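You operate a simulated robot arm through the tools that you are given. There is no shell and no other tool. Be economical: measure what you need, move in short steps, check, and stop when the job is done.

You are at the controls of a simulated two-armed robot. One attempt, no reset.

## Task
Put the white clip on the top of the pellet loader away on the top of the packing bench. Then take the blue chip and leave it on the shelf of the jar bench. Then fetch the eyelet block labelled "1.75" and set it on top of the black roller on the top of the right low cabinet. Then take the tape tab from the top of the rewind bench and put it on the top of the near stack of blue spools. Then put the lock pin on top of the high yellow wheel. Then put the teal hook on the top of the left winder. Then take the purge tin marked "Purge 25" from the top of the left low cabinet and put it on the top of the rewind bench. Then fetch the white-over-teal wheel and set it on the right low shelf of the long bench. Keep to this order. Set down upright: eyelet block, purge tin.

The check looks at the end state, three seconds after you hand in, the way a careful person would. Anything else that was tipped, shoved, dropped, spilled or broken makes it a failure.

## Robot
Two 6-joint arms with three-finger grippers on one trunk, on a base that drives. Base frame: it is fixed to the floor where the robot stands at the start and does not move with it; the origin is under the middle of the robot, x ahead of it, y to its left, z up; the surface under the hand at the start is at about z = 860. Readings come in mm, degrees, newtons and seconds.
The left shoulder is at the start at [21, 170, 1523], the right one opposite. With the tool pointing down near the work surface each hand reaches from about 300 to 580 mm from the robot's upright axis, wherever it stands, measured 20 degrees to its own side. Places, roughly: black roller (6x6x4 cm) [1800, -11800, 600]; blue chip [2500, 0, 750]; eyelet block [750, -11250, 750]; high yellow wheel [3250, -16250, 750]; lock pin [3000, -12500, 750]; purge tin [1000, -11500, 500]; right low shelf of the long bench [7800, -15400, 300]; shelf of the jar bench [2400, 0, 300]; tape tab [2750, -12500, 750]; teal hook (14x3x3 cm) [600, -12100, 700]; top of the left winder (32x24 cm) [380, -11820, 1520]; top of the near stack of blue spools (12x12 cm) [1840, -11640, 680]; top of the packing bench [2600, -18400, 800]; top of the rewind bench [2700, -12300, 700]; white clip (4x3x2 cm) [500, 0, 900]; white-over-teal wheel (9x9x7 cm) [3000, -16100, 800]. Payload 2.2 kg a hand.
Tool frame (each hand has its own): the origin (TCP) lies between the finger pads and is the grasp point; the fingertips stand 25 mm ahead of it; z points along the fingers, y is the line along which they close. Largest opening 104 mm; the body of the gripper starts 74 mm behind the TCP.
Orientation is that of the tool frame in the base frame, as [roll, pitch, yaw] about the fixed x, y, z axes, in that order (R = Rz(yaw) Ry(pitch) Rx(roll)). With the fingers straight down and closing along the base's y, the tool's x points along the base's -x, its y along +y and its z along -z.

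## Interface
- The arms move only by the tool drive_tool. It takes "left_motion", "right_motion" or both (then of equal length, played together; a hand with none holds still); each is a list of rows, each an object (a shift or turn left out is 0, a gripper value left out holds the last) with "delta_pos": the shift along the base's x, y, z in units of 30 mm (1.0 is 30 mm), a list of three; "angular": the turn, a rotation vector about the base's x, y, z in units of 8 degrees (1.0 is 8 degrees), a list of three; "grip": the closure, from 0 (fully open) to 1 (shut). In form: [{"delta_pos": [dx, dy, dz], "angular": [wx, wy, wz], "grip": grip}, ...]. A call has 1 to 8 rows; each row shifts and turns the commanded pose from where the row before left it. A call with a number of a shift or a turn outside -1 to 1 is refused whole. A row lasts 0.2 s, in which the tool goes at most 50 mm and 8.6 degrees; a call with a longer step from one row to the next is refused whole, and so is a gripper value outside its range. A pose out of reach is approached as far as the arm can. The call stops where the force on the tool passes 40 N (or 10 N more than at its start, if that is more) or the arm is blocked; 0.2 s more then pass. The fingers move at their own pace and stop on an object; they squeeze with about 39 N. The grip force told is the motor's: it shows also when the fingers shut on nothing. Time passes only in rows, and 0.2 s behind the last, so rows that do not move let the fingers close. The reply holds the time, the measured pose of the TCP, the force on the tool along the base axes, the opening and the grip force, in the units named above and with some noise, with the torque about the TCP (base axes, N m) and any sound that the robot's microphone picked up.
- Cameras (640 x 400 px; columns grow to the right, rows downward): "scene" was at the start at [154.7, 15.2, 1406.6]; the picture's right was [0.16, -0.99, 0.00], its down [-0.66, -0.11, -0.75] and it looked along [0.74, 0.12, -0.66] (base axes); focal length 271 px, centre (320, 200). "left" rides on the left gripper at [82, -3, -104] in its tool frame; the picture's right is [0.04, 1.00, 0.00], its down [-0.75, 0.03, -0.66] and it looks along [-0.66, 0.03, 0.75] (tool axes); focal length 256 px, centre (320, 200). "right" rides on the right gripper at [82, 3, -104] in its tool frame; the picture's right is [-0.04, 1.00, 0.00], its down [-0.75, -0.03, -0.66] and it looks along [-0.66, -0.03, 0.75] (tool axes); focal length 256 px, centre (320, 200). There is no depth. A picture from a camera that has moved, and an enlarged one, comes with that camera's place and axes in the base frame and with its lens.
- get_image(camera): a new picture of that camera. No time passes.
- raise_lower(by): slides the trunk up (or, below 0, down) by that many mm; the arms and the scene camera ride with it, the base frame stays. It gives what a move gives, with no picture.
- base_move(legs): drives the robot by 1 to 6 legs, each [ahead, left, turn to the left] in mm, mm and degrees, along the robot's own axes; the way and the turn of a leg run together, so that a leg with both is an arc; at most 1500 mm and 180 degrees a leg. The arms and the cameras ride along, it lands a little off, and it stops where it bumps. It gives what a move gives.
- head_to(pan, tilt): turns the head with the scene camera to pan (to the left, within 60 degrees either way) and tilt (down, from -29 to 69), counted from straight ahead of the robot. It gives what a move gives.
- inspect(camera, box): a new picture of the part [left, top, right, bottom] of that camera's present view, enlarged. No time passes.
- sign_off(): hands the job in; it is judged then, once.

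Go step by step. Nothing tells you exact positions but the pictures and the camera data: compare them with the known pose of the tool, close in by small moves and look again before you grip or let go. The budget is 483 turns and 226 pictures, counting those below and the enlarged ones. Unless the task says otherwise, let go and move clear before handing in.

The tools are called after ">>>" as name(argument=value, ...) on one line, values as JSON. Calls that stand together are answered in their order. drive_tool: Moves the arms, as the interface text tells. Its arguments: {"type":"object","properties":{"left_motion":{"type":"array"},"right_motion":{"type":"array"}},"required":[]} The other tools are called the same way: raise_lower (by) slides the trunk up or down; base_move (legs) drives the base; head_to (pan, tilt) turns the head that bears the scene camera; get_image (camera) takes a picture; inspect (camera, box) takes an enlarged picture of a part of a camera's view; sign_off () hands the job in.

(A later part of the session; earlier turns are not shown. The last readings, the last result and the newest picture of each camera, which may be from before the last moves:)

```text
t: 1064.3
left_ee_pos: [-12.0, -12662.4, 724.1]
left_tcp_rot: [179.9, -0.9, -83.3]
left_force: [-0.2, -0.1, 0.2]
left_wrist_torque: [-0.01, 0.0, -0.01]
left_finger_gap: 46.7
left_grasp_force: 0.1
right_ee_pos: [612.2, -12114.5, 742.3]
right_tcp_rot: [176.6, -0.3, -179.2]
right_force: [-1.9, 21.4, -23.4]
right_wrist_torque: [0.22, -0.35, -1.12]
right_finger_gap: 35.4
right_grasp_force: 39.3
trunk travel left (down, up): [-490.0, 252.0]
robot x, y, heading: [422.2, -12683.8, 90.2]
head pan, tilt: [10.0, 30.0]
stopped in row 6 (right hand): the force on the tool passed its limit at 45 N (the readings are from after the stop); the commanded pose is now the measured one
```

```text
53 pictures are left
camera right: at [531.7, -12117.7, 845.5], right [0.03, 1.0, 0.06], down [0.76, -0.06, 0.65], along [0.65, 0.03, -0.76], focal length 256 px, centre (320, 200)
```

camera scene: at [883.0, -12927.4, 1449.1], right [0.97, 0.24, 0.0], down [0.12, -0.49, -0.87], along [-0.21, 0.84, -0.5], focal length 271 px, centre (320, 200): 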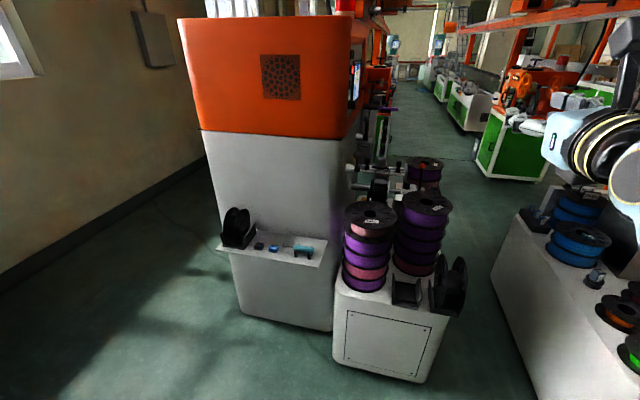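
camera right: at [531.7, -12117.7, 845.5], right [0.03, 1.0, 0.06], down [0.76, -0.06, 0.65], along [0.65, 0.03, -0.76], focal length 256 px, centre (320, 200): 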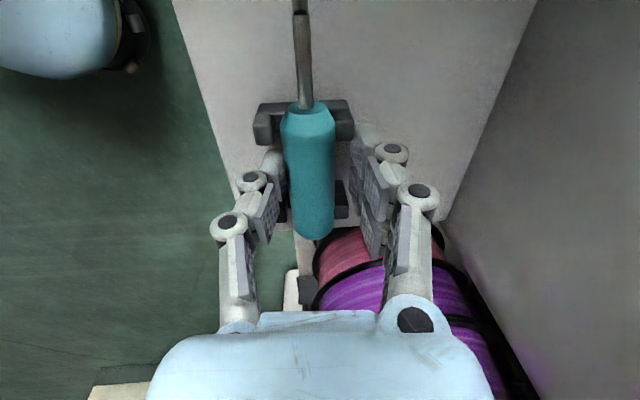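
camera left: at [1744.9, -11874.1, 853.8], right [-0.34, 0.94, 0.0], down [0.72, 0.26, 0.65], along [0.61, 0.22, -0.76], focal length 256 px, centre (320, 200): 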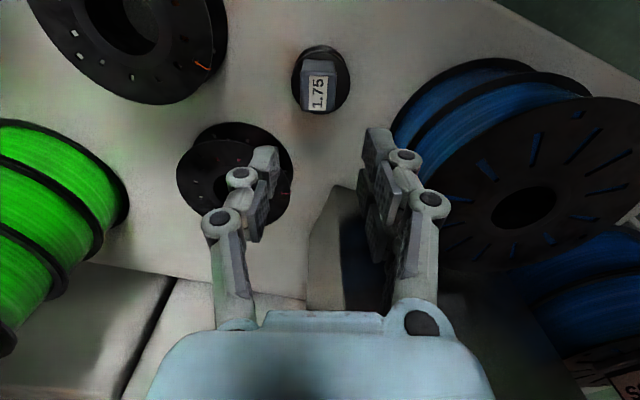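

The right finger is catching the east post; the clear gap is centred on x ≈ 602. I'll open, shift 10 mm west, and close again.

>>> drive_tool(right_motion=[{"grip": 0.52}, {"grip": 0.52}, {"delta_pos": [0, 0, 0.3]}, {"delta_pos": [-0.35, -0.1, 0]}, {"delta_pos": [0, 0, -0.35]}, {}, {"grip": 1}, {"grip": 1}])

>>> drive_tool(right_motion=[{"grip": 1}, {"grip": 1}])

>>> get_image(camera="right")

```text
t: 1066.1
left_ee_pos: [-12.0, -12664.7, 724.8]
left_tcp_rot: [179.8, -0.6, -83.3]
left_force: [0.0, -0.5, -0.3]
left_wrist_torque: [-0.04, 0.03, -0.01]
left_finger_gap: 46.9
left_grasp_force: 0.0
right_ee_pos: [600.1, -12121.0, 744.8]
right_tcp_rot: [176.6, -0.3, -179.2]
right_force: [-1.2, -3.7, -0.9]
right_wrist_torque: [-0.31, -0.02, -0.19]
right_finger_gap: 49.1
right_grasp_force: 45.0
trunk travel left (down, up): [-490.0, 252.0]
robot x, y, heading: [423.7, -12687.4, 90.1]
head pan, tilt: [10.0, 30.0]
```

```text
t: 1066.7
left_ee_pos: [-12.9, -12663.9, 726.2]
left_tcp_rot: [179.9, -0.6, -83.3]
left_force: [-0.1, 0.5, 0.2]
left_wrist_torque: [0.01, 0.0, -0.01]
left_finger_gap: 46.8
left_grasp_force: 0.0
right_ee_pos: [600.1, -12122.3, 744.9]
right_tcp_rot: [176.7, -0.4, -179.2]
right_force: [-1.7, -6.2, -2.0]
right_wrist_torque: [-0.51, 0.03, -0.43]
right_finger_gap: 48.9
right_grasp_force: 45.2
trunk travel left (down, up): [-490.0, 252.0]
robot x, y, heading: [420.1, -12684.0, 90.3]
head pan, tilt: [10.0, 30.0]
```

```text
52 pictures are left
camera right: at [520.2, -12125.0, 847.5], right [0.03, 1.0, 0.06], down [0.76, -0.06, 0.65], along [0.65, 0.03, -0.76], focal length 256 px, centre (320, 200)
```

right: 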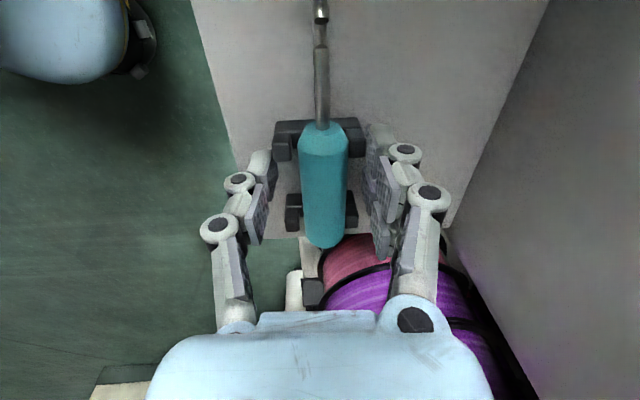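

Too far west; the fingers are on the west post now. The first position was right in x but off-centre in y. I'll open, return to x ≈ 611 with y ≈ −12122, and close.

>>> drive_tool(right_motion=[{"grip": 0.4}, {"grip": 0.4}, {"delta_pos": [0, 0, 0.5]}, {"delta_pos": [0.37, 0, 0]}, {"delta_pos": [0, 0, -0.5]}, {}])

>>> drive_tool(right_motion=[{"grip": 0.6}, {"grip": 0.7}, {"grip": 0.8}, {"grip": 0.9}, {"grip": 1}, {"grip": 1}])

>>> get_image(camera="right")

```text
t: 1068.1
left_ee_pos: [-12.2, -12665.2, 724.8]
left_tcp_rot: [179.7, -0.6, -83.3]
left_force: [-0.4, -0.7, 0.7]
left_wrist_torque: [-0.01, -0.03, -0.03]
left_finger_gap: 46.7
left_grasp_force: 0.1
right_ee_pos: [613.5, -12119.9, 742.6]
right_tcp_rot: [176.5, -0.2, -179.2]
right_force: [0.3, -0.9, -0.1]
right_wrist_torque: [-0.02, 0.02, 0.01]
right_finger_gap: 62.5
right_grasp_force: 0.1
trunk travel left (down, up): [-490.0, 252.0]
robot x, y, heading: [425.7, -12684.6, 89.8]
head pan, tilt: [10.0, 30.0]
```

```text
t: 1069.5
left_ee_pos: [-13.6, -12661.9, 725.1]
left_tcp_rot: [179.8, -0.8, -83.3]
left_force: [-0.2, 0.3, 0.3]
left_wrist_torque: [-0.04, -0.04, -0.01]
left_finger_gap: 47.0
left_grasp_force: 0.0
right_ee_pos: [613.7, -12113.7, 741.9]
right_tcp_rot: [176.2, -0.3, -179.3]
right_force: [-0.1, 36.2, -4.6]
right_wrist_torque: [0.82, -0.07, -1.33]
right_finger_gap: 35.2
right_grasp_force: 39.2
trunk travel left (down, up): [-490.0, 252.0]
robot x, y, heading: [424.0, -12681.6, 90.2]
head pan, tilt: [10.0, 30.0]
```

```text
51 pictures are left
camera right: at [532.9, -12118.6, 845.3], right [0.03, 1.0, 0.07], down [0.76, -0.06, 0.65], along [0.65, 0.03, -0.76], focal length 256 px, centre (320, 200)
```

right: 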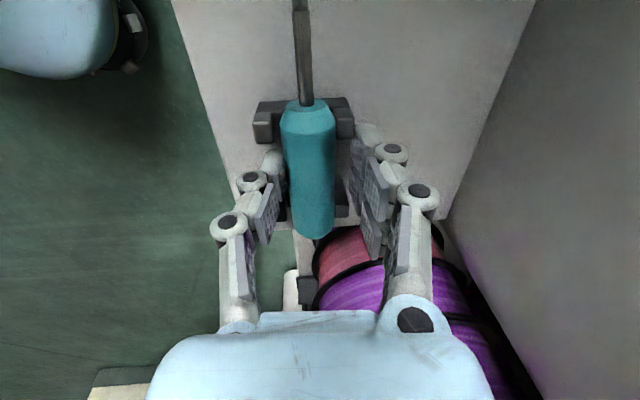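

The fingertip still catches the west post, so the gap's centre must be nearer x ≈ 622. Opening, shifting 9 mm east, and trying again.

>>> drive_tool(right_motion=[{"grip": 0.4}, {"grip": 0.4}, {"delta_pos": [0, 0, 0.5]}, {"delta_pos": [0.3, -0.2, 0], "angular": [-0.4, 0, 0]}, {"delta_pos": [0, 0, -0.5]}, {}])

>>> drive_tool(right_motion=[{"grip": 0.6}, {"grip": 0.7}, {"grip": 0.8}, {"grip": 0.9}, {"grip": 1}, {"grip": 1}])

>>> get_image(camera="right")

```text
t: 1070.9
left_ee_pos: [-11.6, -12665.2, 725.8]
left_tcp_rot: [179.8, -0.6, -83.3]
left_force: [0.4, -0.6, -0.5]
left_wrist_torque: [0.01, 0.03, -0.01]
left_finger_gap: 46.9
left_grasp_force: 0.1
right_ee_pos: [619.8, -12125.3, 744.5]
right_tcp_rot: [179.7, -0.4, -179.2]
right_force: [0.0, -0.7, 0.1]
right_wrist_torque: [0.0, 0.01, -0.04]
right_finger_gap: 62.5
right_grasp_force: 0.0
trunk travel left (down, up): [-490.0, 252.0]
robot x, y, heading: [419.5, -12685.5, 90.1]
head pan, tilt: [10.0, 30.0]
```

```text
t: 1072.2
left_ee_pos: [-10.9, -12661.5, 725.3]
left_tcp_rot: [179.8, -0.9, -83.2]
left_force: [0.9, -0.7, 0.7]
left_wrist_torque: [0.05, 0.01, -0.01]
left_finger_gap: 46.9
left_grasp_force: 0.0
right_ee_pos: [620.5, -12113.6, 743.4]
right_tcp_rot: [178.6, -0.3, -179.0]
right_force: [1.0, 40.3, -26.7]
right_wrist_torque: [0.53, 0.66, 0.81]
right_finger_gap: 35.4
right_grasp_force: 37.6
trunk travel left (down, up): [-490.0, 252.0]
robot x, y, heading: [423.7, -12678.2, 90.2]
head pan, tilt: [10.0, 30.0]
stopped in row 6 (right hand): the force on the tool passed its limit at 44 N (the readings are from after the stop); the commanded pose is now the measured one
```

```text
50 pictures are left
camera right: at [541.2, -12114.3, 847.8], right [0.02, 1.0, 0.02], down [0.76, -0.03, 0.65], along [0.65, 0.0, -0.76], focal length 256 px, centre (320, 200)
```

right: 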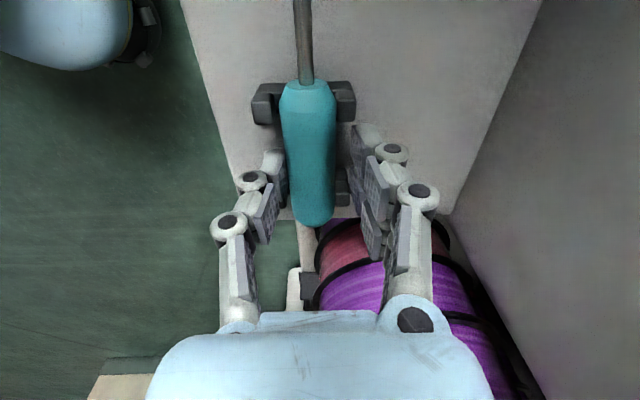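

The hand is simply being pulled onto the handle's true centre (y ≈ −12114, about 35 mm thick), so the handle is gripped. Lifting gently.

>>> drive_tool(right_motion=[{"grip": 1}, {"delta_pos": [0, 0, 0.3]}, {"delta_pos": [0, 0, 0.4]}, {"delta_pos": [0, 0, 0.6]}, {"delta_pos": [0, 0, 0.7]}, {}])

>>> get_image(camera="right")

```text
t: 1072.7
left_ee_pos: [-11.6, -12661.2, 725.5]
left_tcp_rot: [179.8, -0.8, -83.1]
left_force: [-0.1, -0.4, -0.2]
left_wrist_torque: [0.03, 0.03, 0.0]
left_finger_gap: 46.7
left_grasp_force: 0.1
right_ee_pos: [620.7, -12113.9, 746.0]
right_tcp_rot: [178.4, -0.2, -179.0]
right_force: [0.4, 24.3, -29.3]
right_wrist_torque: [0.19, 0.44, 0.62]
right_finger_gap: 34.7
right_grasp_force: 39.5
trunk travel left (down, up): [-490.0, 252.0]
robot x, y, heading: [424.5, -12682.8, 90.3]
head pan, tilt: [10.0, 30.0]
stopped in row 2 (right hand): the force on the tool passed its limit at 64 N (the readings are from after the stop); the commanded pose is now the measured one
```

```text
49 pictures are left
camera right: at [541.1, -12114.7, 847.8], right [0.02, 1.0, 0.03], down [0.76, -0.03, 0.65], along [0.65, 0.01, -0.76], focal length 256 px, centre (320, 200)
```

right: 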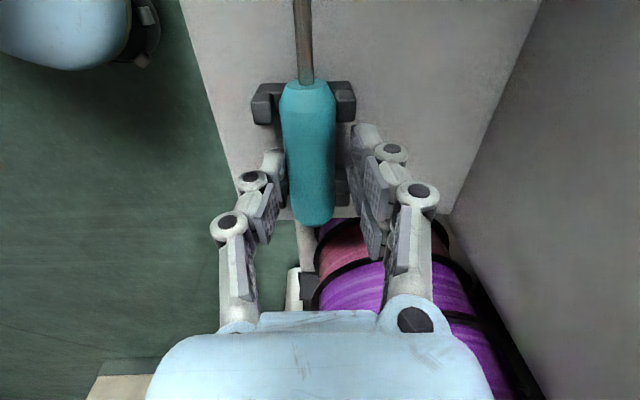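

Lifting meets resistance, so one fingertip is holding part of the cradle too. I'll open, rise about 12 mm, and grip only the upper part of the handle.

>>> drive_tool(right_motion=[{"grip": 0.45}, {"grip": 0.45}, {"delta_pos": [0, -0.15, 0.4]}, {}, {"grip": 0.7}, {"grip": 0.85}, {"grip": 1}, {"grip": 1}])

>>> inspect(camera="right", box=[220, 60, 420, 260])

```text
t: 1074.5
left_ee_pos: [-12.6, -12666.6, 724.8]
left_tcp_rot: [179.9, -0.4, -83.2]
left_force: [0.2, -0.4, -0.3]
left_wrist_torque: [-0.03, 0.02, -0.01]
left_finger_gap: 46.8
left_grasp_force: 0.0
right_ee_pos: [618.1, -12121.0, 765.3]
right_tcp_rot: [177.8, -0.2, -179.2]
right_force: [1.8, 1.0, 42.1]
right_wrist_torque: [0.08, 0.0, -0.01]
right_finger_gap: 5.9
right_grasp_force: 28.5
trunk travel left (down, up): [-490.0, 252.0]
robot x, y, heading: [423.2, -12684.3, 90.0]
head pan, tilt: [10.0, 30.0]
```

```text
2.00 times, centred on (320, 160) of right
camera zoom: at [538.7, -12123.0, 868.9], right [0.02, 1.0, 0.04], down [0.76, -0.04, 0.65], along [0.65, 0.01, -0.76], focal length 512 px, centre (320, 280)
```

zoom: 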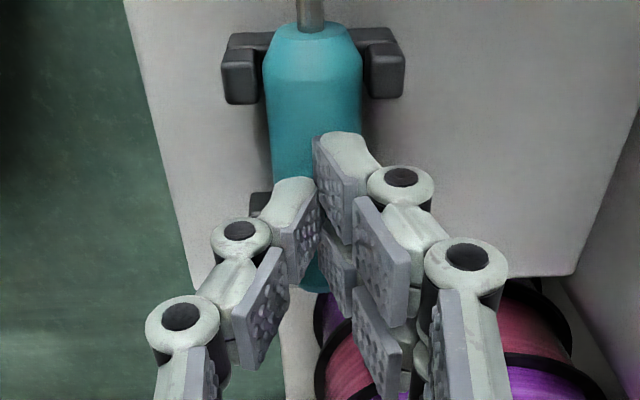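

The fingers slid up over the top: so the handle is about 35 mm thick with its centre near z 722, and the earlier grip was right but sideways-loaded. I'll open, go back to y = −12114, z ≈ 741, close, then lift.

>>> drive_tool(right_motion=[{"delta_pos": [0, 0, 0.4]}, {"grip": 0.4}, {"grip": 0.4}, {"grip": 0.4}, {"delta_pos": [0.07, 0.25, -0.4]}, {"delta_pos": [0, 0, -0.45]}, {"delta_pos": [0, 0, -0.37]}, {}])

>>> drive_tool(right_motion=[{"grip": 0.55}, {"grip": 0.65}, {"grip": 0.75}, {"grip": 0.9}, {"grip": 1}, {"grip": 1}])

```text
t: 1076.3
left_ee_pos: [-11.9, -12665.3, 725.8]
left_tcp_rot: [180.0, -0.6, -83.2]
left_force: [-0.7, 0.3, 1.1]
left_wrist_torque: [-0.01, -0.03, -0.01]
left_finger_gap: 46.8
left_grasp_force: 0.1
right_ee_pos: [624.9, -12115.4, 735.2]
right_tcp_rot: [178.4, -0.3, -179.1]
right_force: [0.1, 0.3, 0.0]
right_wrist_torque: [0.03, -0.02, 0.02]
right_finger_gap: 62.4
right_grasp_force: 0.1
trunk travel left (down, up): [-490.0, 252.0]
robot x, y, heading: [421.6, -12686.4, 90.3]
head pan, tilt: [10.0, 30.0]
```

```text
t: 1077.7
left_ee_pos: [-11.3, -12663.0, 725.3]
left_tcp_rot: [179.8, -0.7, -83.1]
left_force: [0.2, 0.1, -0.6]
left_wrist_torque: [0.01, 0.0, 0.01]
left_finger_gap: 46.5
left_grasp_force: 0.1
right_ee_pos: [623.5, -12113.2, 736.0]
right_tcp_rot: [178.1, -0.3, -178.9]
right_force: [0.6, 13.0, -2.6]
right_wrist_torque: [0.72, 0.06, 0.43]
right_finger_gap: 33.8
right_grasp_force: 39.3
trunk travel left (down, up): [-490.0, 252.0]
robot x, y, heading: [425.6, -12685.7, 90.1]
head pan, tilt: [10.0, 30.0]
```

Gripped at 34 mm with little load. Lifting in small steps.

>>> drive_tool(right_motion=[{"delta_pos": [0, 0.05, 0.1]}, {"delta_pos": [0, 0.05, 0.15]}, {"delta_pos": [0, 0, 0.2]}, {"delta_pos": [0, 0, 0.3]}, {"delta_pos": [0, 0, 0.5]}, {"delta_pos": [0, 0, 0.7]}, {}])

>>> get_image(camera="right")

```text
t: 1078.3
left_ee_pos: [-11.3, -12662.0, 725.0]
left_tcp_rot: [179.8, -0.8, -83.2]
left_force: [-0.5, -0.8, 0.1]
left_wrist_torque: [-0.01, 0.02, 0.04]
left_finger_gap: 46.8
left_grasp_force: 0.0
right_ee_pos: [624.2, -12113.1, 735.4]
right_tcp_rot: [179.0, -0.4, -179.0]
right_force: [0.7, 16.8, -25.0]
right_wrist_torque: [0.44, 0.39, 0.41]
right_finger_gap: 34.0
right_grasp_force: 39.4
trunk travel left (down, up): [-490.0, 252.0]
robot x, y, heading: [424.4, -12681.7, 90.4]
head pan, tilt: [10.0, 30.0]
stopped in row 3 (right hand): the force on the tool passed its limit at 42 N (the readings are from after the stop); the commanded pose is now the measured one
```

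```text
47 pictures are left
camera right: at [543.7, -12113.0, 839.0], right [0.02, 1.0, 0.02], down [0.76, -0.03, 0.65], along [0.65, 0.0, -0.76], focal length 256 px, centre (320, 200)
```

right: 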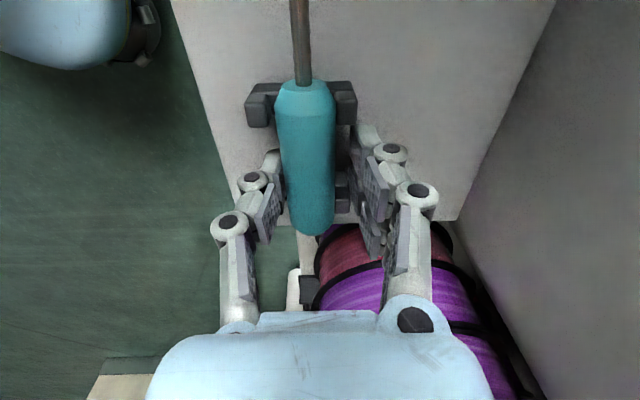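

The right finger is catching the east post's arm. Working it out again from the earlier view, the clear gap runs x ≈ 595–622, so I'll use x = 607.

>>> drive_tool(right_motion=[{"grip": 0.4}, {"grip": 0.4}, {"delta_pos": [0, 0, 0.7]}, {"delta_pos": [-0.57, -0.1, 0]}, {"delta_pos": [0, 0, -0.6]}, {}])

>>> drive_tool(right_motion=[{"grip": 0.55}, {"grip": 0.65}, {"grip": 0.75}, {"grip": 0.9}, {"grip": 1}, {"grip": 1}])

>>> inspect(camera="right", box=[220, 60, 420, 260])

```text
t: 1079.7
left_ee_pos: [-12.5, -12665.0, 725.6]
left_tcp_rot: [179.9, -0.6, -83.2]
left_force: [-0.7, -0.3, -0.6]
left_wrist_torque: [0.03, 0.01, 0.05]
left_finger_gap: 46.8
left_grasp_force: 0.0
right_ee_pos: [605.6, -12120.2, 741.2]
right_tcp_rot: [178.9, -0.3, -179.0]
right_force: [0.2, 0.4, -0.5]
right_wrist_torque: [-0.02, 0.0, -0.04]
right_finger_gap: 62.4
right_grasp_force: 0.1
trunk travel left (down, up): [-490.0, 252.0]
robot x, y, heading: [420.8, -12682.9, 90.1]
head pan, tilt: [10.0, 30.0]
```

```text
t: 1081.0
left_ee_pos: [-11.2, -12664.0, 726.1]
left_tcp_rot: [179.8, -0.7, -83.1]
left_force: [-0.2, -0.6, -0.1]
left_wrist_torque: [0.02, 0.02, 0.01]
left_finger_gap: 46.6
left_grasp_force: 0.0
right_ee_pos: [605.8, -12113.0, 741.0]
right_tcp_rot: [178.2, -0.3, -179.1]
right_force: [-1.6, 18.2, -19.4]
right_wrist_torque: [0.21, -0.22, -1.1]
right_finger_gap: 35.3
right_grasp_force: 38.3
trunk travel left (down, up): [-490.0, 252.0]
robot x, y, heading: [424.9, -12685.8, 90.2]
head pan, tilt: [10.0, 30.0]
stopped in row 6 (right hand): the force on the tool passed its limit at 43 N (the readings are from after the stop); the commanded pose is now the measured one
```

```text
2.00 times, centred on (320, 160) of right
camera zoom: at [526.1, -12114.6, 844.3], right [0.03, 1.0, 0.03], down [0.76, -0.04, 0.65], along [0.65, 0.01, -0.76], focal length 512 px, centre (320, 280)
```

zoom: 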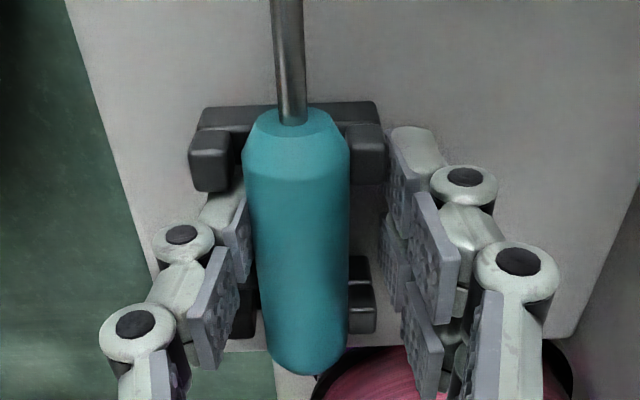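

The right fingertip is just touching the west arm's outer end; the gap there is about 27 mm. I'll try x = 617, centred between the arms.

>>> drive_tool(right_motion=[{"grip": 0.4}, {"grip": 0.4}, {"delta_pos": [0, 0, 0.7]}, {"delta_pos": [0.38, 0, 0]}, {"delta_pos": [0, 0, -0.75]}, {}])

>>> drive_tool(right_motion=[{"grip": 0.55}, {"grip": 0.65}, {"grip": 0.75}, {"grip": 0.9}, {"grip": 1}, {"grip": 1}])

>>> inspect(camera="right", box=[220, 60, 420, 260])

```text
t: 1082.4
left_ee_pos: [-12.2, -12665.3, 725.9]
left_tcp_rot: [179.9, -0.6, -83.1]
left_force: [0.2, 0.0, -0.4]
left_wrist_torque: [-0.01, 0.03, 0.0]
left_finger_gap: 46.8
left_grasp_force: 0.0
right_ee_pos: [620.0, -12116.5, 741.9]
right_tcp_rot: [178.1, -0.3, -179.1]
right_force: [-0.1, 0.2, 0.4]
right_wrist_torque: [-0.01, 0.01, -0.05]
right_finger_gap: 62.4
right_grasp_force: 0.0
trunk travel left (down, up): [-490.0, 252.0]
robot x, y, heading: [427.1, -12685.3, 90.2]
head pan, tilt: [10.0, 30.0]
```

```text
t: 1083.8
left_ee_pos: [-13.8, -12663.8, 725.9]
left_tcp_rot: [179.8, -0.6, -83.0]
left_force: [0.1, 0.1, 0.0]
left_wrist_torque: [0.0, 0.01, -0.03]
left_finger_gap: 46.8
left_grasp_force: 0.0
right_ee_pos: [618.0, -12113.6, 740.8]
right_tcp_rot: [178.0, -0.3, -179.0]
right_force: [0.8, 19.7, -3.4]
right_wrist_torque: [0.64, 0.02, 0.69]
right_finger_gap: 34.6
right_grasp_force: 38.9
trunk travel left (down, up): [-490.0, 252.0]
robot x, y, heading: [424.0, -12685.8, 90.4]
head pan, tilt: [10.0, 30.0]
```

```text
2.00 times, centred on (320, 160) of right
camera zoom: at [538.9, -12115.4, 844.4], right [0.02, 1.0, 0.04], down [0.76, -0.04, 0.65], along [0.65, 0.01, -0.76], focal length 512 px, centre (320, 280)
```

zoom: 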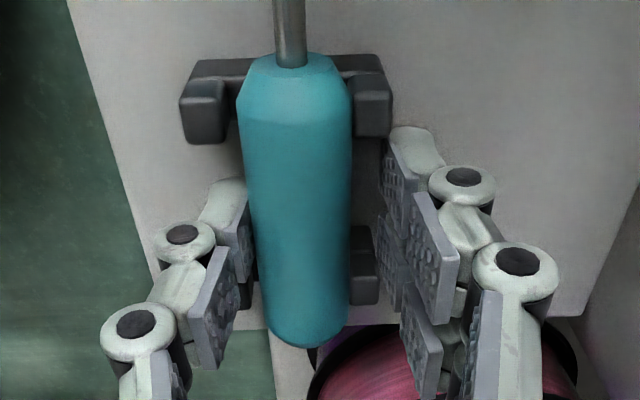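

The fingers always meet the cradle arms' ends on that side. The handle sticks out about 23 mm beyond the east post, so I'll grip it there instead, at x ≈ 661.

>>> drive_tool(right_motion=[{"grip": 0.4}, {"grip": 0.4}, {"delta_pos": [0, 0, 0.9]}, {"delta_pos": [0.75, -0.05, 0.1]}, {"delta_pos": [0.68, -0.05, 0]}, {"delta_pos": [0, 0, -0.5]}, {"delta_pos": [0, 0, -0.5]}, {}])

>>> drive_tool(right_motion=[{"grip": 0.55}, {"grip": 0.65}, {"grip": 0.75}, {"grip": 0.9}, {"grip": 1}, {"grip": 1}])

>>> get_image(camera="right")

```text
t: 1085.6
left_ee_pos: [-12.1, -12665.4, 724.3]
left_tcp_rot: [179.9, -0.6, -83.2]
left_force: [0.5, 0.9, 0.3]
left_wrist_torque: [0.0, 0.01, 0.01]
left_finger_gap: 47.3
left_grasp_force: 0.0
right_ee_pos: [658.2, -12118.4, 743.9]
right_tcp_rot: [178.1, -0.4, -179.0]
right_force: [-0.2, 0.1, 0.4]
right_wrist_torque: [0.02, 0.05, -0.01]
right_finger_gap: 62.1
right_grasp_force: 0.1
trunk travel left (down, up): [-490.0, 252.0]
robot x, y, heading: [425.6, -12686.7, 90.2]
head pan, tilt: [10.0, 30.0]
```

```text
t: 1087.0
left_ee_pos: [-12.1, -12663.4, 726.7]
left_tcp_rot: [179.8, -0.8, -83.1]
left_force: [-0.2, -0.2, 0.0]
left_wrist_torque: [0.03, 0.04, -0.01]
left_finger_gap: 46.6
left_grasp_force: 0.1
right_ee_pos: [658.9, -12112.6, 743.4]
right_tcp_rot: [177.7, -0.4, -179.2]
right_force: [2.0, 33.1, -4.8]
right_wrist_torque: [0.78, 0.02, -0.8]
right_finger_gap: 34.9
right_grasp_force: 44.6
trunk travel left (down, up): [-490.0, 252.0]
robot x, y, heading: [426.0, -12682.6, 90.2]
head pan, tilt: [10.0, 30.0]
```

```text
44 pictures are left
camera right: at [578.6, -12115.6, 845.8], right [0.02, 1.0, 0.04], down [0.76, -0.04, 0.65], along [0.65, 0.01, -0.76], focal length 256 px, centre (320, 200)
```

right: 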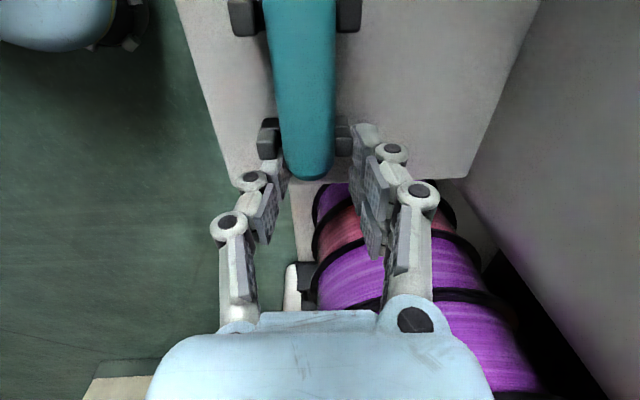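

The fingers won't fit between the cradle arms, but the straight metal rod west of the handle is free. If I grip the rod instead, the handle can even touch down before the fingers do. Moving to x ≈ 568, y ≈ −12119.

>>> drive_tool(right_motion=[{"grip": 0.4}, {"grip": 0.4}, {"delta_pos": [0, -0.05, 0.9]}, {"delta_pos": [-0.9, -0.1, 0.4]}, {"delta_pos": [-0.9, -0.1, 0]}, {"delta_pos": [-0.9, 0, 0]}, {"delta_pos": [-0.33, 0, 0]}, {}])

>>> get_image(camera="right")

```text
t: 1088.8
left_ee_pos: [-11.6, -12664.8, 724.9]
left_tcp_rot: [-180.0, -0.6, -83.2]
left_force: [0.2, 0.4, -0.5]
left_wrist_torque: [0.03, -0.03, -0.01]
left_finger_gap: 46.6
left_grasp_force: 0.0
right_ee_pos: [569.8, -12128.4, 780.4]
right_tcp_rot: [178.1, -0.4, -179.1]
right_force: [-0.2, -0.4, -1.2]
right_wrist_torque: [0.0, 0.0, 0.02]
right_finger_gap: 62.3
right_grasp_force: 0.1
trunk travel left (down, up): [-490.0, 252.0]
robot x, y, heading: [423.4, -12680.5, 90.3]
head pan, tilt: [10.0, 30.0]
```

```text
43 pictures are left
camera right: at [489.0, -12129.6, 883.3], right [0.02, 1.0, 0.03], down [0.76, -0.04, 0.65], along [0.65, 0.01, -0.76], focal length 256 px, centre (320, 200)
```

right: 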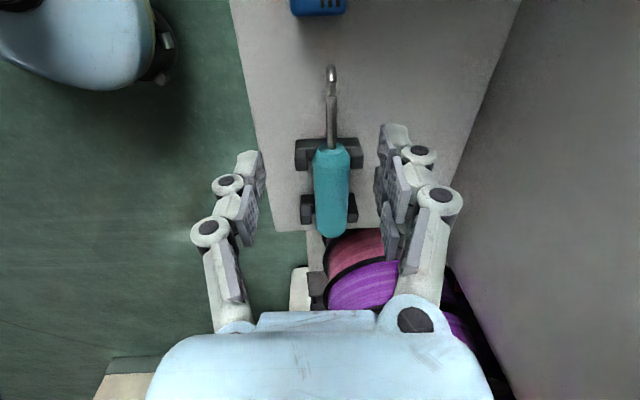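

The rod is plainly visible, centred at (558, −12118). Aligning and descending onto it.

>>> drive_tool(right_motion=[{"delta_pos": [-0.15, 0.33, 0]}, {"delta_pos": [0, 0, -0.5]}, {"delta_pos": [0, 0, -0.5]}, {"delta_pos": [0, 0, -0.37]}, {}])

>>> inspect(camera="right", box=[220, 60, 420, 260])

```text
t: 1090.0
left_ee_pos: [-13.4, -12664.0, 725.7]
left_tcp_rot: [180.0, -0.5, -83.1]
left_force: [-0.1, 0.3, 0.5]
left_wrist_torque: [0.0, -0.01, -0.04]
left_finger_gap: 46.9
left_grasp_force: 0.2
right_ee_pos: [563.6, -12116.3, 738.1]
right_tcp_rot: [178.1, -0.3, -179.1]
right_force: [-0.1, 0.3, 0.3]
right_wrist_torque: [0.0, -0.03, -0.02]
right_finger_gap: 62.6
right_grasp_force: 0.0
trunk travel left (down, up): [-490.0, 252.0]
robot x, y, heading: [425.7, -12682.3, 90.2]
head pan, tilt: [10.0, 30.0]
```

```text
2.00 times, centred on (320, 160) of right
camera zoom: at [484.5, -12118.2, 841.8], right [0.02, 1.0, 0.03], down [0.76, -0.04, 0.65], along [0.65, 0.01, -0.76], focal length 512 px, centre (320, 280)
```

zoom: 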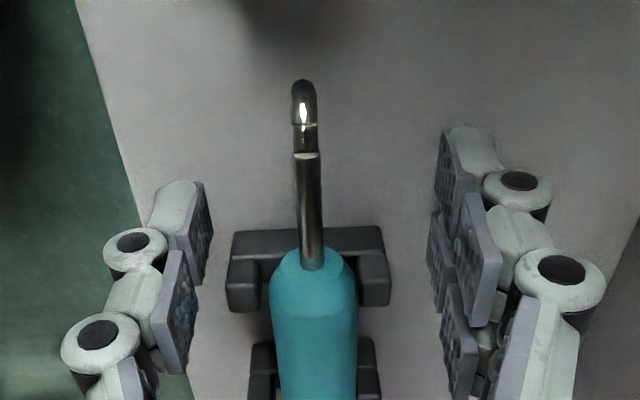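

The left finger is just short of the cradle's west arm, so I'll shift 8 mm west and close on the rod.

>>> drive_tool(right_motion=[{"delta_pos": [-0.27, -0.05, 0]}, {"grip": 0.6}, {"grip": 0.75}, {"grip": 0.85}, {"grip": 1}, {"grip": 1}, {"grip": 1}])

>>> inspect(camera="right", box=[220, 60, 420, 260])

```text
t: 1091.6
left_ee_pos: [-12.8, -12663.6, 725.1]
left_tcp_rot: [179.7, -0.7, -83.0]
left_force: [0.5, -0.5, 0.4]
left_wrist_torque: [0.02, -0.03, 0.06]
left_finger_gap: 46.8
left_grasp_force: 0.1
right_ee_pos: [556.3, -12116.1, 740.0]
right_tcp_rot: [178.0, -0.2, -179.1]
right_force: [0.5, 9.4, -2.2]
right_wrist_torque: [0.14, 0.21, 0.81]
right_finger_gap: 9.9
right_grasp_force: 37.0
trunk travel left (down, up): [-490.0, 252.0]
robot x, y, heading: [425.7, -12685.2, 90.2]
head pan, tilt: [10.0, 30.0]
```

```text
2.00 times, centred on (320, 160) of right
camera zoom: at [476.7, -12118.4, 842.9], right [0.02, 1.0, 0.03], down [0.76, -0.04, 0.65], along [0.65, 0.01, -0.76], focal length 512 px, centre (320, 280)
```

zoom: 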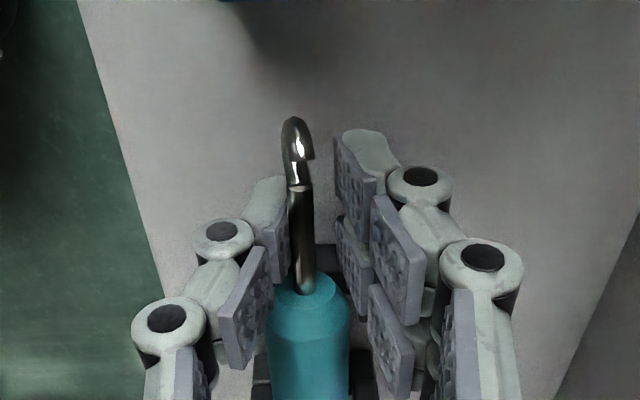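

The fingers closed to 9.9 mm around the rod. Lifting slowly to test.

>>> drive_tool(right_motion=[{"delta_pos": [0, 0, 0.1]}, {"delta_pos": [0, 0, 0.15]}, {"delta_pos": [0, 0, 0.2]}, {"delta_pos": [0, 0, 0.4]}, {"delta_pos": [0, 0, 0.6]}, {"delta_pos": [0, 0, 0.6]}, {}])

>>> get_image(camera="right")

```text
t: 1093.2
left_ee_pos: [-12.6, -12664.9, 725.6]
left_tcp_rot: [179.8, -0.5, -83.3]
left_force: [-0.8, 0.0, 0.5]
left_wrist_torque: [-0.01, 0.01, -0.03]
left_finger_gap: 46.6
left_grasp_force: 0.1
right_ee_pos: [557.4, -12116.9, 800.1]
right_tcp_rot: [177.9, -0.3, -179.2]
right_force: [-0.6, 0.1, -0.7]
right_wrist_torque: [0.0, 0.0, -0.03]
right_finger_gap: 5.8
right_grasp_force: 28.0
trunk travel left (down, up): [-490.0, 252.0]
robot x, y, heading: [423.2, -12678.7, 90.3]
head pan, tilt: [10.0, 30.0]
```

```text
40 pictures are left
camera right: at [477.8, -12118.5, 904.3], right [0.02, 1.0, 0.03], down [0.76, -0.04, 0.65], along [0.65, 0.01, -0.76], focal length 256 px, centre (320, 200)
```

right: 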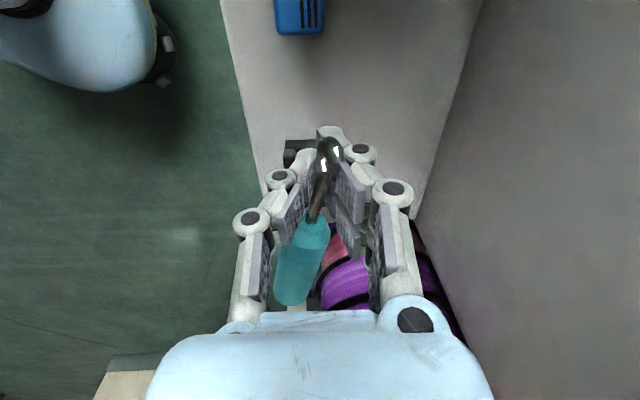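

The hook is up, held by its rod and nearly level. I'll raise it, back away from the winder a bit, and turn the tool to point north.

>>> base_move(legs=[[-120, 0, 0]])

>>> raise_lower(by=250)

>>> drive_tool(right_motion=[{"delta_pos": [0.2, 0, 0], "angular": [0.8, 0, 0]}, {"delta_pos": [0.2, 0, 0], "angular": [0.8, 0, 0]}, {"delta_pos": [0.2, 0, 0], "angular": [0.8, 0, 0]}, {"delta_pos": [0.2, 0, 0], "angular": [0.8, 0, 0]}, {"angular": [0.8, 0, 0]}, {"angular": [0.8, 0, 0]}, {"angular": [0.8, 0, 0]}, {"angular": [0.8, 0, 0]}])

>>> get_image(camera="right")

```text
t: 1094.4
left_ee_pos: [-12.2, -12784.3, 725.6]
left_tcp_rot: [179.8, -0.4, -83.2]
left_force: [0.5, -0.6, 0.4]
left_wrist_torque: [0.06, 0.01, 0.01]
left_finger_gap: 47.1
left_grasp_force: 0.0
right_ee_pos: [559.2, -12236.9, 801.7]
right_tcp_rot: [178.0, -0.3, -179.2]
right_force: [0.8, 0.0, -0.1]
right_wrist_torque: [0.03, 0.0, -0.01]
right_finger_gap: 6.3
right_grasp_force: 28.3
trunk travel left (down, up): [-490.0, 252.0]
robot x, y, heading: [422.0, -12804.0, 90.1]
head pan, tilt: [10.0, 30.0]
```

```text
t: 1097.0
left_ee_pos: [-12.0, -12782.4, 976.1]
left_tcp_rot: [179.8, -0.6, -83.2]
left_force: [-0.5, 0.3, -0.3]
left_wrist_torque: [-0.01, -0.05, -0.03]
left_finger_gap: 46.8
left_grasp_force: 0.0
right_ee_pos: [558.9, -12235.5, 1049.8]
right_tcp_rot: [178.0, -0.3, -179.2]
right_force: [0.5, 0.1, -1.0]
right_wrist_torque: [0.02, 0.06, -0.03]
right_finger_gap: 5.9
right_grasp_force: 28.3
trunk travel left (down, up): [-740.0, 2.0]
robot x, y, heading: [419.8, -12803.9, 90.3]
head pan, tilt: [10.0, 30.0]
```

```text
t: 1098.8
left_ee_pos: [-11.6, -12784.5, 976.7]
left_tcp_rot: [179.9, -0.6, -83.3]
left_force: [-0.2, -0.1, 0.0]
left_wrist_torque: [0.01, 0.01, -0.01]
left_finger_gap: 46.7
left_grasp_force: 0.0
right_ee_pos: [591.4, -12232.7, 1054.8]
right_tcp_rot: [126.4, 1.5, -179.3]
right_force: [0.4, 0.3, -0.4]
right_wrist_torque: [0.02, 0.03, 0.02]
right_finger_gap: 5.8
right_grasp_force: 28.5
trunk travel left (down, up): [-740.0, 2.0]
robot x, y, heading: [426.5, -12808.4, 90.0]
head pan, tilt: [10.0, 30.0]
```

```text
39 pictures are left
camera right: at [511.6, -12315.6, 1115.8], right [0.01, 0.59, 0.81], down [0.75, -0.54, 0.38], along [0.66, 0.6, -0.45], focal length 256 px, centre (320, 200)
```

right: 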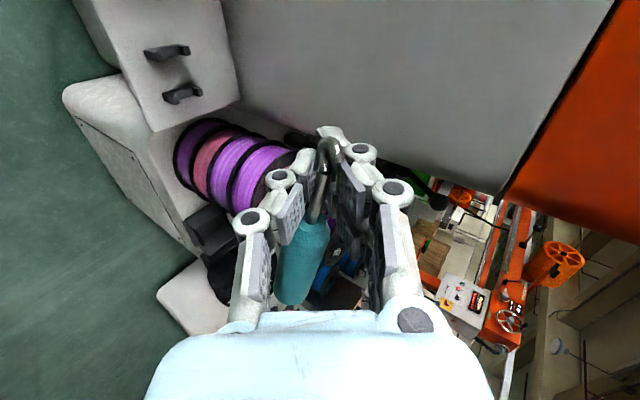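

The hook keeps its place in the hand, and the emptied cradle is visible below. Finishing the turn to horizontal and climbing.

>>> drive_tool(right_motion=[{"delta_pos": [0, 0.4, 0.9], "angular": [0.75, 0, 0]}, {"delta_pos": [0, 0.4, 0.9], "angular": [0.75, 0, 0]}, {"delta_pos": [0, 0.4, 0.9], "angular": [0.75, 0, 0]}, {"delta_pos": [0, 0.4, 0.9], "angular": [0.75, 0, 0]}, {"delta_pos": [0, 0.4, 0.9], "angular": [0.75, 0, 0]}, {"delta_pos": [0, 0.3, 0.9], "angular": [0.5, 0, 0]}, {"delta_pos": [0, 0.3, 1]}, {"delta_pos": [0, 0.3, 1]}])

>>> drive_tool(right_motion=[{"delta_pos": [0, 0.1, 1]}, {"delta_pos": [0, 0.1, 1]}, {"delta_pos": [0, 0, 1]}, {"delta_pos": [0, 0, 1]}, {"delta_pos": [0, 0, 1]}, {"delta_pos": [0, 0, 1]}, {"delta_pos": [0, 0, 1]}, {"delta_pos": [0, 0, 1]}])

>>> drive_tool(right_motion=[{"delta_pos": [0, 0, 1]}, {"delta_pos": [0, 0, 1]}, {"delta_pos": [0, 0, 1]}, {}])

>>> get_image(camera="right")

```text
t: 1100.8
left_ee_pos: [-12.0, -12783.3, 975.5]
left_tcp_rot: [179.9, -0.5, -83.3]
left_force: [-0.6, -0.3, -0.3]
left_wrist_torque: [0.02, -0.02, -0.02]
left_finger_gap: 46.6
left_grasp_force: 0.1
right_ee_pos: [604.4, -12155.2, 1257.1]
right_tcp_rot: [94.0, 3.7, 179.8]
right_force: [-0.1, -0.3, 0.2]
right_wrist_torque: [0.0, 0.03, 0.0]
right_finger_gap: 6.0
right_grasp_force: 28.3
trunk travel left (down, up): [-740.0, 2.0]
robot x, y, heading: [423.9, -12801.8, 89.9]
head pan, tilt: [10.0, 30.0]
stopped in row 8 (right hand): the arm was blocked; the commanded pose is now the measured one
```

```text
t: 1102.6
left_ee_pos: [-12.3, -12783.5, 976.1]
left_tcp_rot: [179.9, -0.6, -83.4]
left_force: [0.3, -0.2, -0.2]
left_wrist_torque: [-0.04, 0.04, 0.0]
left_finger_gap: 46.7
left_grasp_force: 0.0
right_ee_pos: [601.8, -12148.3, 1499.3]
right_tcp_rot: [93.9, 3.5, 179.9]
right_force: [0.5, 0.9, -0.2]
right_wrist_torque: [-0.01, 0.05, 0.01]
right_finger_gap: 6.3
right_grasp_force: 28.4
trunk travel left (down, up): [-740.0, 2.0]
robot x, y, heading: [420.3, -12804.4, 90.1]
head pan, tilt: [10.0, 30.0]
```

```text
t: 1103.6
left_ee_pos: [-11.6, -12783.5, 976.6]
left_tcp_rot: [179.9, -0.6, -83.3]
left_force: [-0.9, -0.8, -0.3]
left_wrist_torque: [0.0, -0.01, 0.01]
left_finger_gap: 46.8
left_grasp_force: 0.1
right_ee_pos: [603.7, -12146.7, 1588.0]
right_tcp_rot: [93.9, 3.5, 179.7]
right_force: [0.2, 0.3, -1.2]
right_wrist_torque: [0.01, 0.02, -0.03]
right_finger_gap: 6.2
right_grasp_force: 28.4
trunk travel left (down, up): [-740.0, 2.0]
robot x, y, heading: [424.5, -12804.4, 90.4]
head pan, tilt: [10.0, 30.0]
```

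```text
38 pictures are left
camera right: at [521.7, -12250.7, 1593.2], right [-0.02, 0.07, 1.0], down [0.75, -0.66, 0.06], along [0.66, 0.75, -0.04], focal length 256 px, centre (320, 200)
```

right: 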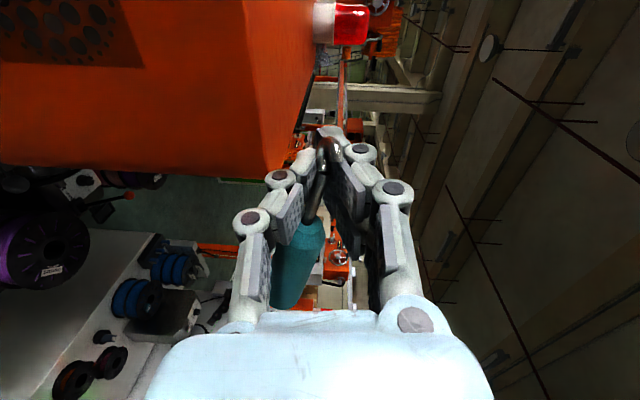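

The hand is at z 1588 with the winder's top just below and a lamp on its far corner near (586, −11700). I'll level the drooping handle by rolling the tool 13°, then drive in so that the hook comes over the middle of the top.

>>> drive_tool(right_motion=[{"angular": [0, -0.6, 0]}, {"angular": [0, -0.6, 0]}, {"angular": [0, -0.4, 0]}, {}])

>>> base_move(legs=[[0, 265, 0], [285, 0, 0]])

>>> get_image(camera="right")

>>> head_to(pan=-15, tilt=5)

>>> get_image(camera="scene")

```text
t: 1104.6
left_ee_pos: [-11.5, -12782.6, 975.4]
left_tcp_rot: [179.9, -0.6, -83.3]
left_force: [0.5, -0.4, -1.0]
left_wrist_torque: [0.02, -0.03, -0.01]
left_finger_gap: 46.9
left_grasp_force: 0.0
right_ee_pos: [602.8, -12147.5, 1588.4]
right_tcp_rot: [94.0, 16.4, 179.8]
right_force: [0.0, 0.0, -1.1]
right_wrist_torque: [-0.01, 0.03, -0.02]
right_finger_gap: 6.0
right_grasp_force: 28.4
trunk travel left (down, up): [-740.0, 2.0]
robot x, y, heading: [421.3, -12802.2, 90.1]
head pan, tilt: [10.0, 30.0]
```

```text
t: 1108.1
left_ee_pos: [-278.4, -12492.6, 974.9]
left_tcp_rot: [179.9, -0.6, -83.8]
left_force: [1.1, -0.5, -0.4]
left_wrist_torque: [0.02, 0.04, 0.01]
left_finger_gap: 46.7
left_grasp_force: 0.0
right_ee_pos: [344.0, -11861.9, 1589.3]
right_tcp_rot: [94.0, 16.3, 179.2]
right_force: [-0.4, 0.9, -0.7]
right_wrist_torque: [-0.05, 0.06, 0.05]
right_finger_gap: 5.9
right_grasp_force: 28.1
trunk travel left (down, up): [-740.0, 2.0]
robot x, y, heading: [157.9, -12516.2, 89.5]
head pan, tilt: [10.0, 30.0]
```

```text
37 pictures are left
camera right: at [262.6, -11965.3, 1574.6], right [-0.24, 0.07, 0.97], down [0.71, -0.67, 0.23], along [0.66, 0.74, 0.11], focal length 256 px, centre (320, 200)
```

right: 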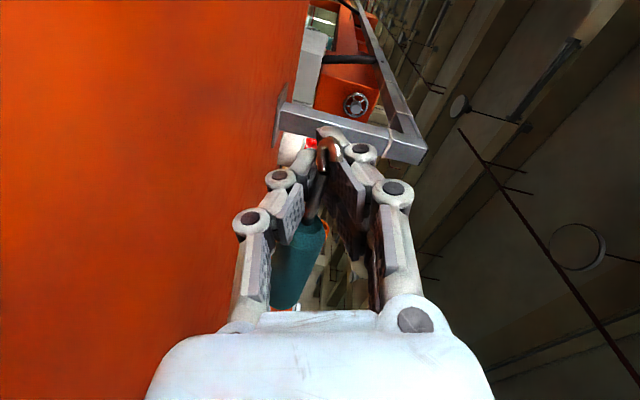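

```text
t: 1109.0
left_ee_pos: [-277.4, -12493.1, 975.3]
left_tcp_rot: [179.9, -0.5, -84.0]
left_force: [0.1, 0.1, 0.6]
left_wrist_torque: [-0.02, -0.03, -0.01]
left_finger_gap: 46.7
left_grasp_force: 0.0
right_ee_pos: [343.9, -11864.1, 1589.7]
right_tcp_rot: [93.8, 16.3, 179.2]
right_force: [0.2, -0.7, -0.4]
right_wrist_torque: [0.06, 0.04, 0.01]
right_finger_gap: 6.3
right_grasp_force: 29.0
trunk travel left (down, up): [-740.0, 2.0]
robot x, y, heading: [157.8, -12515.1, 89.6]
head pan, tilt: [-15.0, 5.0]
```

```text
36 pictures are left
camera scene: at [183.2, -12356.5, 1489.5], right [0.96, -0.26, 0.0], down [-0.02, -0.08, -1.0], along [0.26, 0.96, -0.09], focal length 271 px, centre (320, 200)
```

scene: 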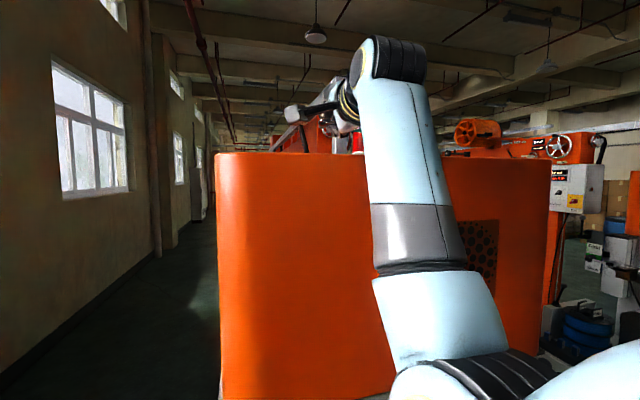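

The winder's top edge reads z ≈ 1517, and the handle is nearly level above its middle. Lowering.

>>> drive_tool(right_motion=[{"delta_pos": [0, 0, -0.5]}, {"delta_pos": [0, 0, -0.5]}, {"delta_pos": [0, 0, -0.3]}, {}])

>>> drive_tool(right_motion=[{"delta_pos": [0, 0, -0.15]}, {}])

>>> drive_tool(right_motion=[{"delta_pos": [0, 0, -0.15]}, {}])

>>> get_image(camera="right")

```text
t: 1110.0
left_ee_pos: [-277.9, -12491.4, 976.1]
left_tcp_rot: [179.9, -0.6, -83.8]
left_force: [-0.2, 0.4, 0.1]
left_wrist_torque: [0.01, -0.01, 0.02]
left_finger_gap: 47.0
left_grasp_force: 0.2
right_ee_pos: [342.4, -11864.4, 1555.9]
right_tcp_rot: [93.3, 16.2, 179.0]
right_force: [2.0, 11.8, 35.0]
right_wrist_torque: [-2.39, 0.55, -0.01]
right_finger_gap: 5.7
right_grasp_force: 28.2
trunk travel left (down, up): [-740.0, 2.0]
robot x, y, heading: [159.9, -12515.3, 89.7]
head pan, tilt: [-15.0, 5.0]
```

```text
t: 1110.3
left_ee_pos: [-278.1, -12493.1, 973.6]
left_tcp_rot: [179.9, -0.6, -83.8]
left_force: [0.5, -0.6, 0.0]
left_wrist_torque: [0.0, 0.02, 0.03]
left_finger_gap: 46.7
left_grasp_force: 0.0
right_ee_pos: [343.7, -11865.4, 1555.8]
right_tcp_rot: [92.9, 16.2, 178.9]
right_force: [-1.1, 0.6, 7.2]
right_wrist_torque: [-0.53, 0.24, -0.13]
right_finger_gap: 6.0
right_grasp_force: 28.5
trunk travel left (down, up): [-740.0, 2.0]
robot x, y, heading: [155.0, -12516.2, 89.7]
head pan, tilt: [-15.0, 5.0]
stopped in row 1 (right hand): the force on the tool passed its limit at 53 N (the readings are from after the stop); the commanded pose is now the measured one
```

```text
t: 1110.9
left_ee_pos: [-278.5, -12492.2, 974.0]
left_tcp_rot: [179.9, -0.5, -83.9]
left_force: [0.9, -0.5, 0.3]
left_wrist_torque: [-0.03, 0.01, 0.03]
left_finger_gap: 46.8
left_grasp_force: 0.0
right_ee_pos: [343.9, -11866.1, 1557.2]
right_tcp_rot: [92.1, 16.1, 178.7]
right_force: [-1.4, 1.3, 5.7]
right_wrist_torque: [-0.52, 0.23, -0.19]
right_finger_gap: 5.8
right_grasp_force: 28.4
trunk travel left (down, up): [-740.0, 2.0]
robot x, y, heading: [155.9, -12515.4, 89.7]
head pan, tilt: [-15.0, 5.0]
stopped in row 2 (right hand): the force on the tool passed its limit at 42 N (the readings are from after the stop); the commanded pose is now the measured one
```

```text
35 pictures are left
camera right: at [261.6, -11967.8, 1540.0], right [-0.24, 0.04, 0.97], down [0.71, -0.67, 0.2], along [0.66, 0.74, 0.13], focal length 256 px, centre (320, 200)
```

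right: 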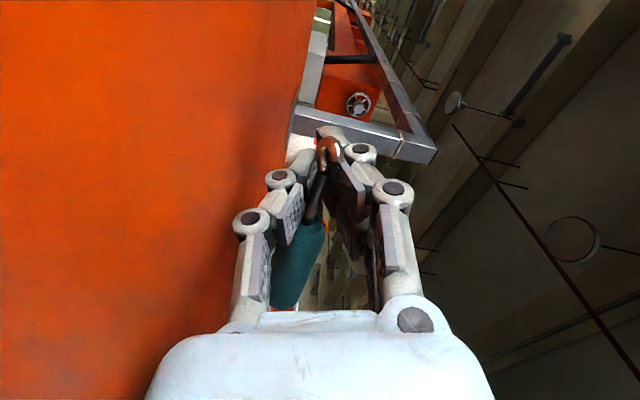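

The gripper's body, standing on edge, is touching the top before the hook does. I'll rise again and tip the tool 30° nose-down so that its body clears.

>>> drive_tool(right_motion=[{"delta_pos": [0, 0, 0.6]}, {"delta_pos": [0, 0, 0.6]}, {"delta_pos": [0, 0.2, 0.2], "angular": [-0.6, 0, 0]}, {"delta_pos": [0, 0.2, 0.2], "angular": [-0.6, 0, 0]}, {"delta_pos": [0, 0.2, 0], "angular": [-0.6, 0, 0]}, {"delta_pos": [0, 0.2, 0], "angular": [-0.6, 0, 0]}, {"delta_pos": [0, 0.2, 0], "angular": [-0.6, 0, 0]}, {}])

>>> get_image(camera="right")

```text
t: 1112.7
left_ee_pos: [-279.1, -12491.7, 975.8]
left_tcp_rot: [179.9, -0.6, -83.8]
left_force: [0.0, -0.3, 1.0]
left_wrist_torque: [0.0, -0.02, 0.01]
left_finger_gap: 46.8
left_grasp_force: 0.0
right_ee_pos: [343.8, -11834.8, 1604.8]
right_tcp_rot: [117.3, 15.3, -174.5]
right_force: [-0.2, -0.3, -0.4]
right_wrist_torque: [0.01, 0.03, 0.02]
right_finger_gap: 6.3
right_grasp_force: 28.5
trunk travel left (down, up): [-740.0, 2.0]
robot x, y, heading: [157.5, -12512.5, 89.6]
head pan, tilt: [-15.0, 5.0]
```

```text
34 pictures are left
camera right: at [261.9, -11934.7, 1630.9], right [-0.24, 0.44, 0.87], down [0.71, -0.53, 0.46], along [0.66, 0.73, -0.18], focal length 256 px, centre (320, 200)
```

right: 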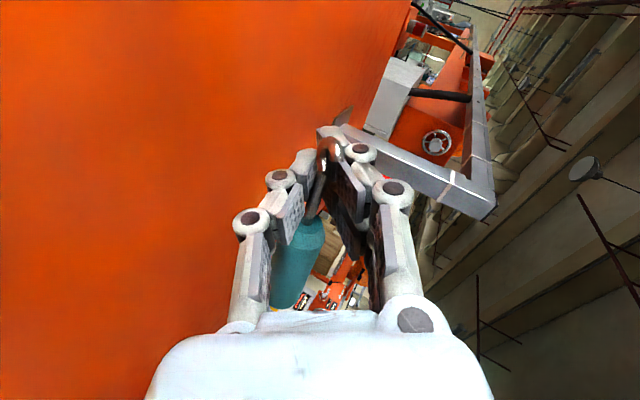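

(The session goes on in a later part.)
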